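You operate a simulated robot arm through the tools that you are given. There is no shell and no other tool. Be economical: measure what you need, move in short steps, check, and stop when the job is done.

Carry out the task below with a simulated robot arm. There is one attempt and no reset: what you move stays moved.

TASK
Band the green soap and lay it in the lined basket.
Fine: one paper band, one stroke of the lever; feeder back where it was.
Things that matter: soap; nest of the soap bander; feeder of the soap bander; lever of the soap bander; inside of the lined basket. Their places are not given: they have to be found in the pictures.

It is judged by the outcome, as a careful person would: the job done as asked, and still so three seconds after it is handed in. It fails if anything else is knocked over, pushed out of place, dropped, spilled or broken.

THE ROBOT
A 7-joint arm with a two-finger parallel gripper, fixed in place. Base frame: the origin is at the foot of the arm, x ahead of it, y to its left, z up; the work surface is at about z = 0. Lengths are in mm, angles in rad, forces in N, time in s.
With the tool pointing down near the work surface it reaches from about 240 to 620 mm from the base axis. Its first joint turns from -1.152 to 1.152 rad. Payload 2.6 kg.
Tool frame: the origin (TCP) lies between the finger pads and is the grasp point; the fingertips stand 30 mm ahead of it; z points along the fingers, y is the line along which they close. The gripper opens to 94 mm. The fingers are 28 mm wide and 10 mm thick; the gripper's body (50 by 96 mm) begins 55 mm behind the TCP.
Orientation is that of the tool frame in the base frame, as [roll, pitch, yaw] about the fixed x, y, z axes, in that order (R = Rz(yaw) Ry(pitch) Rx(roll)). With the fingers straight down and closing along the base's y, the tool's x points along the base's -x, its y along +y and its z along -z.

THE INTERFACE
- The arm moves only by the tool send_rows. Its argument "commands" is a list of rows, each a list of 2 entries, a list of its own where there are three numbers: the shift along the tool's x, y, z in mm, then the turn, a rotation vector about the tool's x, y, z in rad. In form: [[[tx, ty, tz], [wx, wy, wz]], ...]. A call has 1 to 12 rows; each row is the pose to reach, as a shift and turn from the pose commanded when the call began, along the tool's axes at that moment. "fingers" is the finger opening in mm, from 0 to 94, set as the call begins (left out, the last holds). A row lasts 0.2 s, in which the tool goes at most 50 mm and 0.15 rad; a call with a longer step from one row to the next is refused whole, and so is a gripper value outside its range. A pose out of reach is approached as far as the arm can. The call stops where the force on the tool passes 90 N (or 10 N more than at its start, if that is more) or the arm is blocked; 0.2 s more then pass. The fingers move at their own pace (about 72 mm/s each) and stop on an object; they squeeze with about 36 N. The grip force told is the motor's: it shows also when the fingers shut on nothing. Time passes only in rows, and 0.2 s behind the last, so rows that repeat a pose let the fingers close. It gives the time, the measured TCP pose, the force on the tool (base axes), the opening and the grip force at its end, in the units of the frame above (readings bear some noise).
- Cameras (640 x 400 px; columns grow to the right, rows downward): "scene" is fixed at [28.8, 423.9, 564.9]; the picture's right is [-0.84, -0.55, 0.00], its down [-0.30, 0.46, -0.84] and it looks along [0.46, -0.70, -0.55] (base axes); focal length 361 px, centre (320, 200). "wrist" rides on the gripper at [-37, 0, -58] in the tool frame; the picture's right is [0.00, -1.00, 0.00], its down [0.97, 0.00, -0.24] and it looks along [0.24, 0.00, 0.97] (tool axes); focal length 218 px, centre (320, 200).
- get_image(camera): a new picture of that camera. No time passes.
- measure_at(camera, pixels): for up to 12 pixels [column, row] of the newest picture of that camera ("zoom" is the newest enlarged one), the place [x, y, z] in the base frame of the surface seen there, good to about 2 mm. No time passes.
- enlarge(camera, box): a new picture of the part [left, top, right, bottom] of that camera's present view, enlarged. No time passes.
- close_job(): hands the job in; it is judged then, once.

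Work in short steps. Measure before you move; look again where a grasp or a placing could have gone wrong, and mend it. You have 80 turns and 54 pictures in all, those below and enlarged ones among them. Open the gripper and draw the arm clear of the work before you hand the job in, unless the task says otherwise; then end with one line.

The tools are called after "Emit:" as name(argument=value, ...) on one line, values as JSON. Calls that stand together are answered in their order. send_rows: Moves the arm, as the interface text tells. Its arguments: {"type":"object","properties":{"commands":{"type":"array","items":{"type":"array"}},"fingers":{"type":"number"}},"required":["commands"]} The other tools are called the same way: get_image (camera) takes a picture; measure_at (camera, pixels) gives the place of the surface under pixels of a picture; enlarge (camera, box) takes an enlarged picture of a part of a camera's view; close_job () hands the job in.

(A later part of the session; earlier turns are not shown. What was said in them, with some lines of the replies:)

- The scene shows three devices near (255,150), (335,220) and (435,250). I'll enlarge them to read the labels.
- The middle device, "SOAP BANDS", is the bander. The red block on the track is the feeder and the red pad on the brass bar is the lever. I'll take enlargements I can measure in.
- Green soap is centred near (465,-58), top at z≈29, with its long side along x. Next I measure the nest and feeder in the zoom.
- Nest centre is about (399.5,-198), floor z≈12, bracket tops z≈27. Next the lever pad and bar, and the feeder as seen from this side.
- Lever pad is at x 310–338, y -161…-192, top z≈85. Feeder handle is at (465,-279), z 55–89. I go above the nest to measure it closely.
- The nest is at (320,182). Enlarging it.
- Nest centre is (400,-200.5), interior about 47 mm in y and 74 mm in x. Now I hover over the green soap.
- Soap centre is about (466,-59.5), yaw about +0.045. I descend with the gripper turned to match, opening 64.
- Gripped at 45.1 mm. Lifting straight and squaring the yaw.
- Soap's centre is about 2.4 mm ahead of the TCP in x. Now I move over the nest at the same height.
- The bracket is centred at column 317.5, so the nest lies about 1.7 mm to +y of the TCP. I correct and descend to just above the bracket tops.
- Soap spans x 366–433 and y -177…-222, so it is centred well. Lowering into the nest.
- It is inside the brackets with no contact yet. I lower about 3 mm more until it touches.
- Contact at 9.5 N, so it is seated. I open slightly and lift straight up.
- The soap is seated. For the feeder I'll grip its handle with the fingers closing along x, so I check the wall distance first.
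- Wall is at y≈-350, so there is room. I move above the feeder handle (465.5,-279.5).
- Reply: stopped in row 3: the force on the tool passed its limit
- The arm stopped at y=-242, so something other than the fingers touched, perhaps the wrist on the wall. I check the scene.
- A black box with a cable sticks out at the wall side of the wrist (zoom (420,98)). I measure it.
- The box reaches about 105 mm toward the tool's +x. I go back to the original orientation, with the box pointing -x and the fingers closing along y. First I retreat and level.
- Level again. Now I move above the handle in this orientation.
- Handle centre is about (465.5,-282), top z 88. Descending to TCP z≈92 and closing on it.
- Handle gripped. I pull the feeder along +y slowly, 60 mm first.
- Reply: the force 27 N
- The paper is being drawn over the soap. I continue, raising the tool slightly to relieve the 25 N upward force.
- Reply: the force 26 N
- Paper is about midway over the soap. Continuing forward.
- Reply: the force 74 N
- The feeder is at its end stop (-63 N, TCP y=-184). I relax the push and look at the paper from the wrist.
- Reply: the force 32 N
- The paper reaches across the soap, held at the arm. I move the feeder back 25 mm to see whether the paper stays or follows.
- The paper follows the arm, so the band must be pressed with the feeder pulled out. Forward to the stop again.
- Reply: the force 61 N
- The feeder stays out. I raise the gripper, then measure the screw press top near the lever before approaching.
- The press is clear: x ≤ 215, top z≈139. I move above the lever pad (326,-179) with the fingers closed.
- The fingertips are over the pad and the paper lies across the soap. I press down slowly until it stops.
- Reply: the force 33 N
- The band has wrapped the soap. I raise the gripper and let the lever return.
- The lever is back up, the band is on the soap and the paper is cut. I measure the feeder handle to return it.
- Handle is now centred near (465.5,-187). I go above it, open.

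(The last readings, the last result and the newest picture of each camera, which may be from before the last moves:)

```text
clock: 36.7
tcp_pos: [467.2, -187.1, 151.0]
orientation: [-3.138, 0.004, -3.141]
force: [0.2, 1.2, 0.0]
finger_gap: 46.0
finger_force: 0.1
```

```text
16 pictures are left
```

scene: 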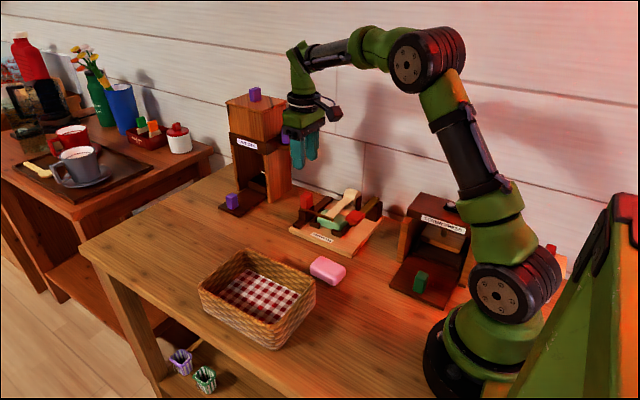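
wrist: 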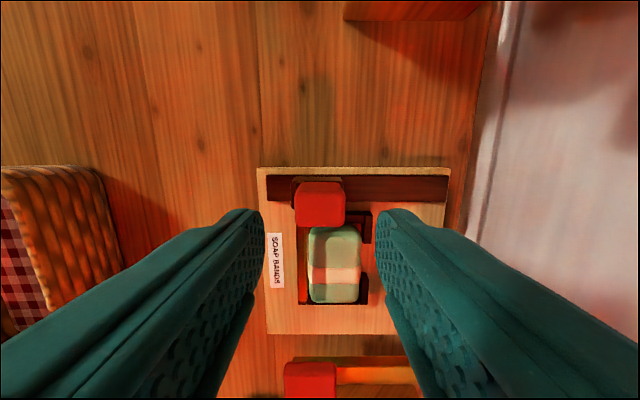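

The handle is centred at column 320. I descend and grip.

Emit:
send_rows(commands=[[[1, 0, 20], [0, 0, 0]], [[1, 0, 42], [0, 0, 0]], [[1, 0, 55], [0, 0, 0]], [[1, 0, 55], [0, 0, 0]]])

Emit:
send_rows(commands=[[[0, 0, 0], [0, 0, 0]], [[0, 0, 0], [0, 0, 0]], [[0, 0, 0], [0, 0, 0]]], fingers=15)

Emit:
send_rows(commands=[[[0, -8, 0], [0, 0, 0]], [[0, -18, 0], [0, 0, 0]], [[0, -28, 0], [0, 0, 0]], [[0, -38, 0], [0, 0, 0]], [[0, -48, 0], [0, 0, 0]], [[0, -58, 0], [0, 0, 0]], [[0, -68, 0], [0, 0, 0]], [[0, -78, 0], [0, 0, 0]], [[0, -86, 0], [0, 0, 0]], [[0, -86, 0], [0, 0, 0]]])

```text
clock: 37.7
tcp_pos: [465.3, -187.8, 96.7]
orientation: [-3.139, 0.004, -3.141]
force: [-0.2, 0.0, 0.1]
finger_gap: 46.0
finger_force: 0.1
```

```text
clock: 38.5
tcp_pos: [465.4, -186.7, 97.0]
orientation: [-3.137, 0.006, -3.139]
force: [0.3, -0.1, -3.2]
finger_gap: 29.5
finger_force: 45.4
```

```text
clock: 40.7
tcp_pos: [465.9, -273.8, 96.7]
orientation: [-3.138, 0.006, -3.139]
force: [-1.7, -0.1, 2.6]
finger_gap: 29.3
finger_force: 44.4
```

Smooth so far at y=-273.8. The last few mm go to the back stop.

Emit:
send_rows(commands=[[[0, -4, 0], [0, 0, 0]], [[0, -8, 0], [0, 0, 0]], [[0, -12, 0], [0, 0, 0]], [[0, -15, 0], [0, 0, 0]], [[0, -15, 0], [0, 0, 0]]])

```text
clock: 41.9
tcp_pos: [465.6, -282.2, 97.5]
orientation: [3.129, 0.0, -3.139]
force: [-27.9, 40.0, 17.0]
finger_gap: 29.5
finger_force: 44.7
```

At the back stop (40 N, y=-282). I relax 6 mm, open, raise and check.

Emit:
send_rows(commands=[[[0, 4, 0], [0, 0, 0]], [[0, 6, 0], [0, 0, 0]], [[0, 6, 0], [0, 0, 0]]])

Emit:
send_rows(commands=[[[0, 0, 0], [0, 0, 0]], [[0, 0, 0], [0, 0, 0]], [[0, 0, 0], [0, 0, 0]]], fingers=46)

Emit:
send_rows(commands=[[[0, 0, -20], [0, 0, 0]], [[0, 0, -60], [0, 0, 0]], [[0, 0, -80], [0, 0, 0]], [[0, 0, -80], [0, 0, 0]]])

Emit:
enlarge(camera="scene", box=[285, 165, 395, 245])

```text
clock: 42.7
tcp_pos: [465.3, -282.6, 97.1]
orientation: [-3.141, 0.004, -3.14]
force: [-0.4, 16.4, -1.5]
finger_gap: 29.3
finger_force: 44.8
```

```text
clock: 43.5
tcp_pos: [465.9, -282.9, 97.0]
orientation: [-3.137, 0.004, -3.138]
force: [1.9, -0.1, -0.6]
finger_gap: 45.8
finger_force: 0.0
```

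```text
clock: 44.5
tcp_pos: [466.0, -282.5, 177.7]
orientation: [-3.14, 0.007, -3.138]
force: [0.2, 0.0, -0.2]
finger_gap: 45.9
finger_force: 0.0
```

```text
5.00 times, centred on (340, 205) of scene
```

zoom: 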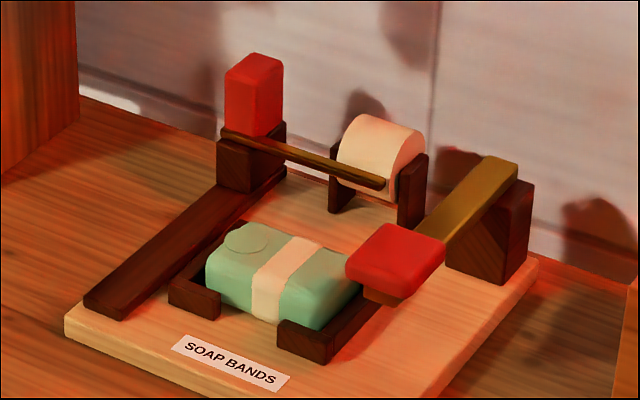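

The feeder is home. I move above the soap with opening 60 and check alignment.

Emit:
send_rows(commands=[[[23, 27, 0], [0, 0, 0]], [[46, 54, 0], [0, 0, 0]], [[68.5, 82, 0], [0, 0, 0]], [[68.5, 82, 30], [0, 0, 0]], [[68.5, 82, 30], [0, 0, 0]]], fingers=58)

Emit:
get_image(camera="wrist")

Emit:
measure_at(camera="wrist", pixels=[[320, 150], [320, 180], [320, 210], [300, 180], [340, 180]])

```text
clock: 45.7
tcp_pos: [396.3, -200.5, 145.5]
orientation: [-3.137, 0.005, -3.138]
force: [0.1, 0.1, 0.2]
finger_gap: 58.1
finger_force: 0.1
```

```text
14 pictures are left
```

wrist: 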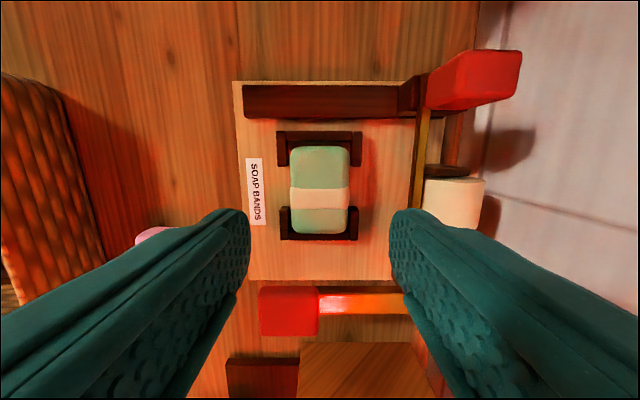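

```text
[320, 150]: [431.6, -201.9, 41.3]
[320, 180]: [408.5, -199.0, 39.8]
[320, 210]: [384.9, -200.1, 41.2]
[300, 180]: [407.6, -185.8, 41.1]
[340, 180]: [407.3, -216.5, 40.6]
```

The gripper is centred over the banded soap. Descending and gripping.

Emit:
send_rows(commands=[[[0, 0, 40], [0, 0, 0]], [[0, 0, 75], [0, 0, 0]], [[0, 0, 90], [0, 0, 0]], [[0, 0, 97], [0, 0, 0]], [[0, 0, 97], [0, 0, 0]]])

Emit:
send_rows(commands=[[[0, 0, 0], [0, 0, 0]], [[0, 0, 0], [0, 0, 0]], [[0, 0, 0], [0, 0, 0]]], fingers=30)

Emit:
send_rows(commands=[[[0, 0, -10], [0, 0, 0]], [[0, 0, -25], [0, 0, 0]], [[0, 0, -60], [0, 0, 0]], [[0, 0, -100], [0, 0, 0]], [[0, 0, -130], [0, 0, 0]], [[0, 0, -130], [0, 0, 0]]])

Emit:
get_image(camera="wrist")

Emit:
get_image(camera="scene")

```text
clock: 46.9
tcp_pos: [397.4, -201.3, 50.1]
orientation: [-3.138, 0.004, -3.138]
force: [0.0, 0.5, -0.3]
finger_gap: 57.9
finger_force: 0.0
```

```text
clock: 47.7
tcp_pos: [397.9, -200.5, 49.8]
orientation: [-3.138, 0.006, -3.138]
force: [-0.1, 0.4, 0.3]
finger_gap: 45.2
finger_force: 36.4
```

```text
clock: 49.1
tcp_pos: [397.0, -201.5, 180.3]
orientation: [-3.139, 0.004, -3.138]
force: [-0.2, -0.4, -1.2]
finger_gap: 45.1
finger_force: 35.9
```

```text
13 pictures are left
```

wrist: 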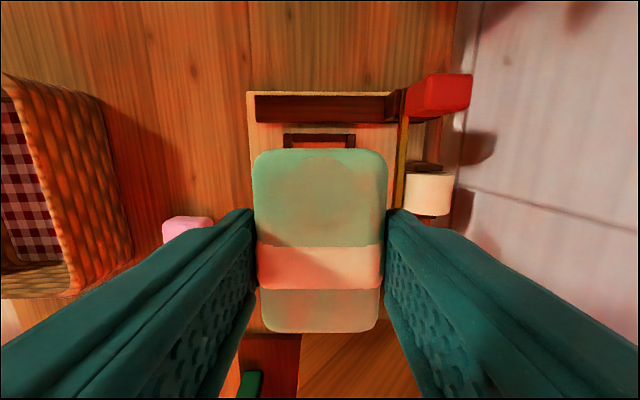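

```text
12 pictures are left
```

scene: 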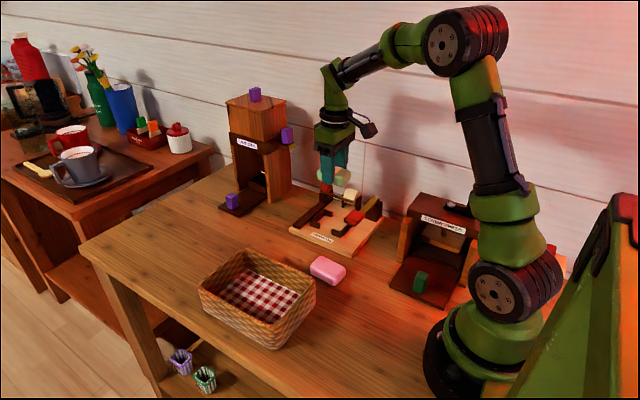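

The soap is held with the band on. I measure the basket rim and lining in the scene view.

Emit:
measure_at(camera="scene", pixels=[[245, 250], [200, 290], [314, 290], [275, 345], [258, 295], [245, 280], [285, 295], [262, 312], [230, 290], [280, 268], [222, 270], [300, 315]])

```text
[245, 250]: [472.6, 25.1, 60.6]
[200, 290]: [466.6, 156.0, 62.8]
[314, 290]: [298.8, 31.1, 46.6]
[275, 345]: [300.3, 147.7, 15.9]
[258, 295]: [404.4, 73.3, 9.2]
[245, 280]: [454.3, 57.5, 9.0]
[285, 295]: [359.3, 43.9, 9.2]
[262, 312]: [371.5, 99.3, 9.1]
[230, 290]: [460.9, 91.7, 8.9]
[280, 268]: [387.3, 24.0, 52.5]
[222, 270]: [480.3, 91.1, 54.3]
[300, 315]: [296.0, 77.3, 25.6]
```

Basket inside is about x 305–470, y 35–145, with floor z≈9 and rim z≈62. I carry the soap over its centre (388,90).

Emit:
send_rows(commands=[[[2, 42, 0], [0, 0, 0]], [[4, 84, 0], [0, 0, 0]], [[6, 126, 0], [0, 0, 0]], [[8, 168, 0], [0, 0, 0]], [[10, 210, 0], [0, 0, 0]], [[10, 252, 0], [0, 0, 0]], [[10, 291, 0], [0, 0, 0]], [[10, 291, 0], [0, 0, 0]]])

Emit:
get_image(camera="wrist")

```text
clock: 50.9
tcp_pos: [384.9, 90.1, 178.9]
orientation: [-3.137, 0.005, -3.139]
force: [0.1, 0.6, -0.9]
finger_gap: 45.2
finger_force: 36.3
```

```text
11 pictures are left
```

wrist: 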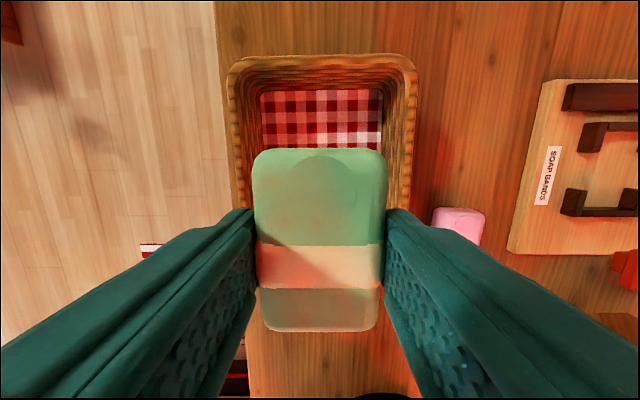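

It is centred in y within the basket (rim columns 228–418). Lowering to just above the lining.

Emit:
send_rows(commands=[[[0, 0, 40], [0, 0, 0]], [[0, 0, 80], [0, 0, 0]], [[0, 0, 110], [0, 0, 0]], [[0, 0, 122], [0, 0, 0]], [[0, 0, 128], [0, 0, 0]], [[0, 0, 128], [0, 0, 0]]])

Emit:
enlarge(camera="scene", box=[180, 220, 340, 360])

```text
clock: 52.3
tcp_pos: [387.0, 91.7, 51.0]
orientation: [-3.14, 0.005, -3.14]
force: [0.2, -0.4, -0.3]
finger_gap: 45.1
finger_force: 35.8
```

```text
2.86 times, centred on (260, 290) of scene
```

zoom: 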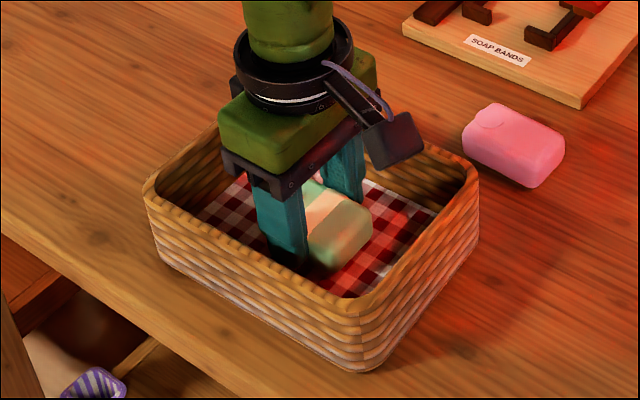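

It hangs just above the lining. I lower until light contact.

Emit:
send_rows(commands=[[[0, 0, 1.5], [0, 0, 0]], [[0, 0, 3], [0, 0, 0]], [[0, 0, 4.2], [0, 0, 0]]])

```text
clock: 53.1
tcp_pos: [386.0, 90.5, 45.5]
orientation: [-3.138, 0.007, -3.138]
force: [0.3, -0.7, -1.4]
finger_gap: 45.3
finger_force: 35.9
```

Emit:
send_rows(commands=[[[0, 0, 1], [0, 0, 0]], [[0, 0, 2], [0, 0, 0]], [[0, 0, 2], [0, 0, 0]]])

```text
clock: 53.9
tcp_pos: [386.6, 90.0, 44.0]
orientation: [-3.136, 0.005, -3.137]
force: [0.4, -0.5, -1.1]
finger_gap: 45.1
finger_force: 35.7
```

No contact yet. I continue in small steps.

Emit:
send_rows(commands=[[[0, 0, 1], [0, 0, 0]], [[0, 0, 2], [0, 0, 0]], [[0, 0, 3], [0, 0, 0]], [[0, 0, 3], [0, 0, 0]]])

Emit:
enlarge(camera="scene", box=[220, 250, 310, 330])

```text
clock: 54.9
tcp_pos: [387.7, 89.9, 41.2]
orientation: [-3.139, 0.008, -3.138]
force: [2.1, -0.8, 10.7]
finger_gap: 45.2
finger_force: 35.9
```

```text
5.00 times, centred on (265, 290) of scene
```

zoom: 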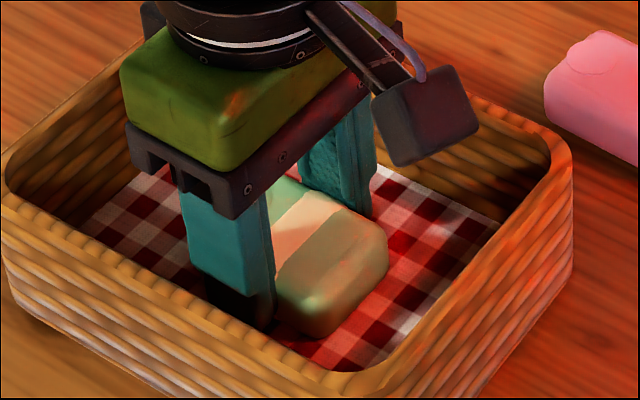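

Contact at 10.7 N. I release and lift straight up.

Emit:
send_rows(commands=[[[0, 0, -1], [0, 0, 0]], [[0, 0, -1], [0, 0, 0]], [[0, 0, -1], [0, 0, 0]]], fingers=60)

Emit:
send_rows(commands=[[[0, 0, -20], [0, 0, 0]], [[0, 0, -60], [0, 0, 0]], [[0, 0, -105], [0, 0, 0]], [[0, 0, -150], [0, 0, 0]], [[0, 0, -195], [0, 0, 0]], [[0, 0, -240], [0, 0, 0]], [[0, 0, -240], [0, 0, 0]]])

Emit:
get_image(camera="scene")

Emit:
get_image(camera="wrist")

```text
clock: 55.7
tcp_pos: [387.1, 89.3, 42.3]
orientation: [-3.138, 0.004, -3.139]
force: [-0.9, 0.0, 0.3]
finger_gap: 60.0
finger_force: 0.0
```

```text
clock: 57.3
tcp_pos: [387.3, 89.8, 283.6]
orientation: [-3.139, 0.004, -3.138]
force: [-0.3, -0.6, 0.2]
finger_gap: 59.9
finger_force: 0.0
```

```text
8 pictures are left
```

scene: 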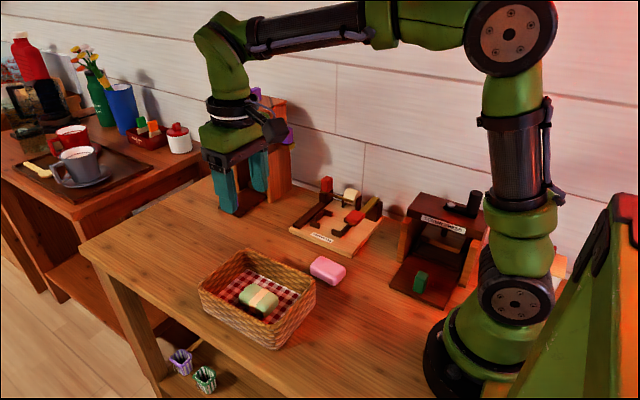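

```text
7 pictures are left
```

wrist: 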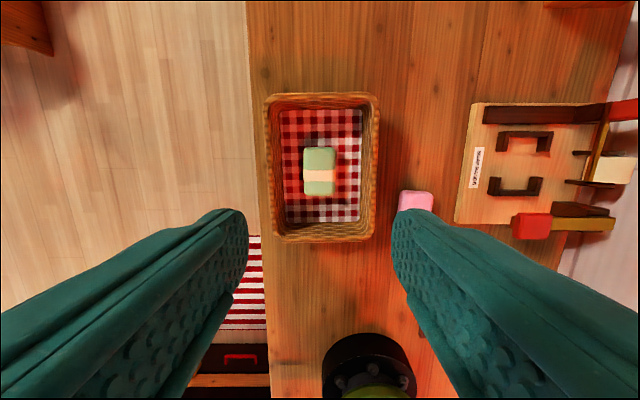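

The banded soap lies in the lined basket, the feeder is home, the lever is up and nothing else has moved. Handing in.

Emit:
close_job()

```text
The job is handed in.
```

The green soap has one paper band on it, put on with one stroke of the lever, and is lying in the lined basket. The feeder is back where it was.
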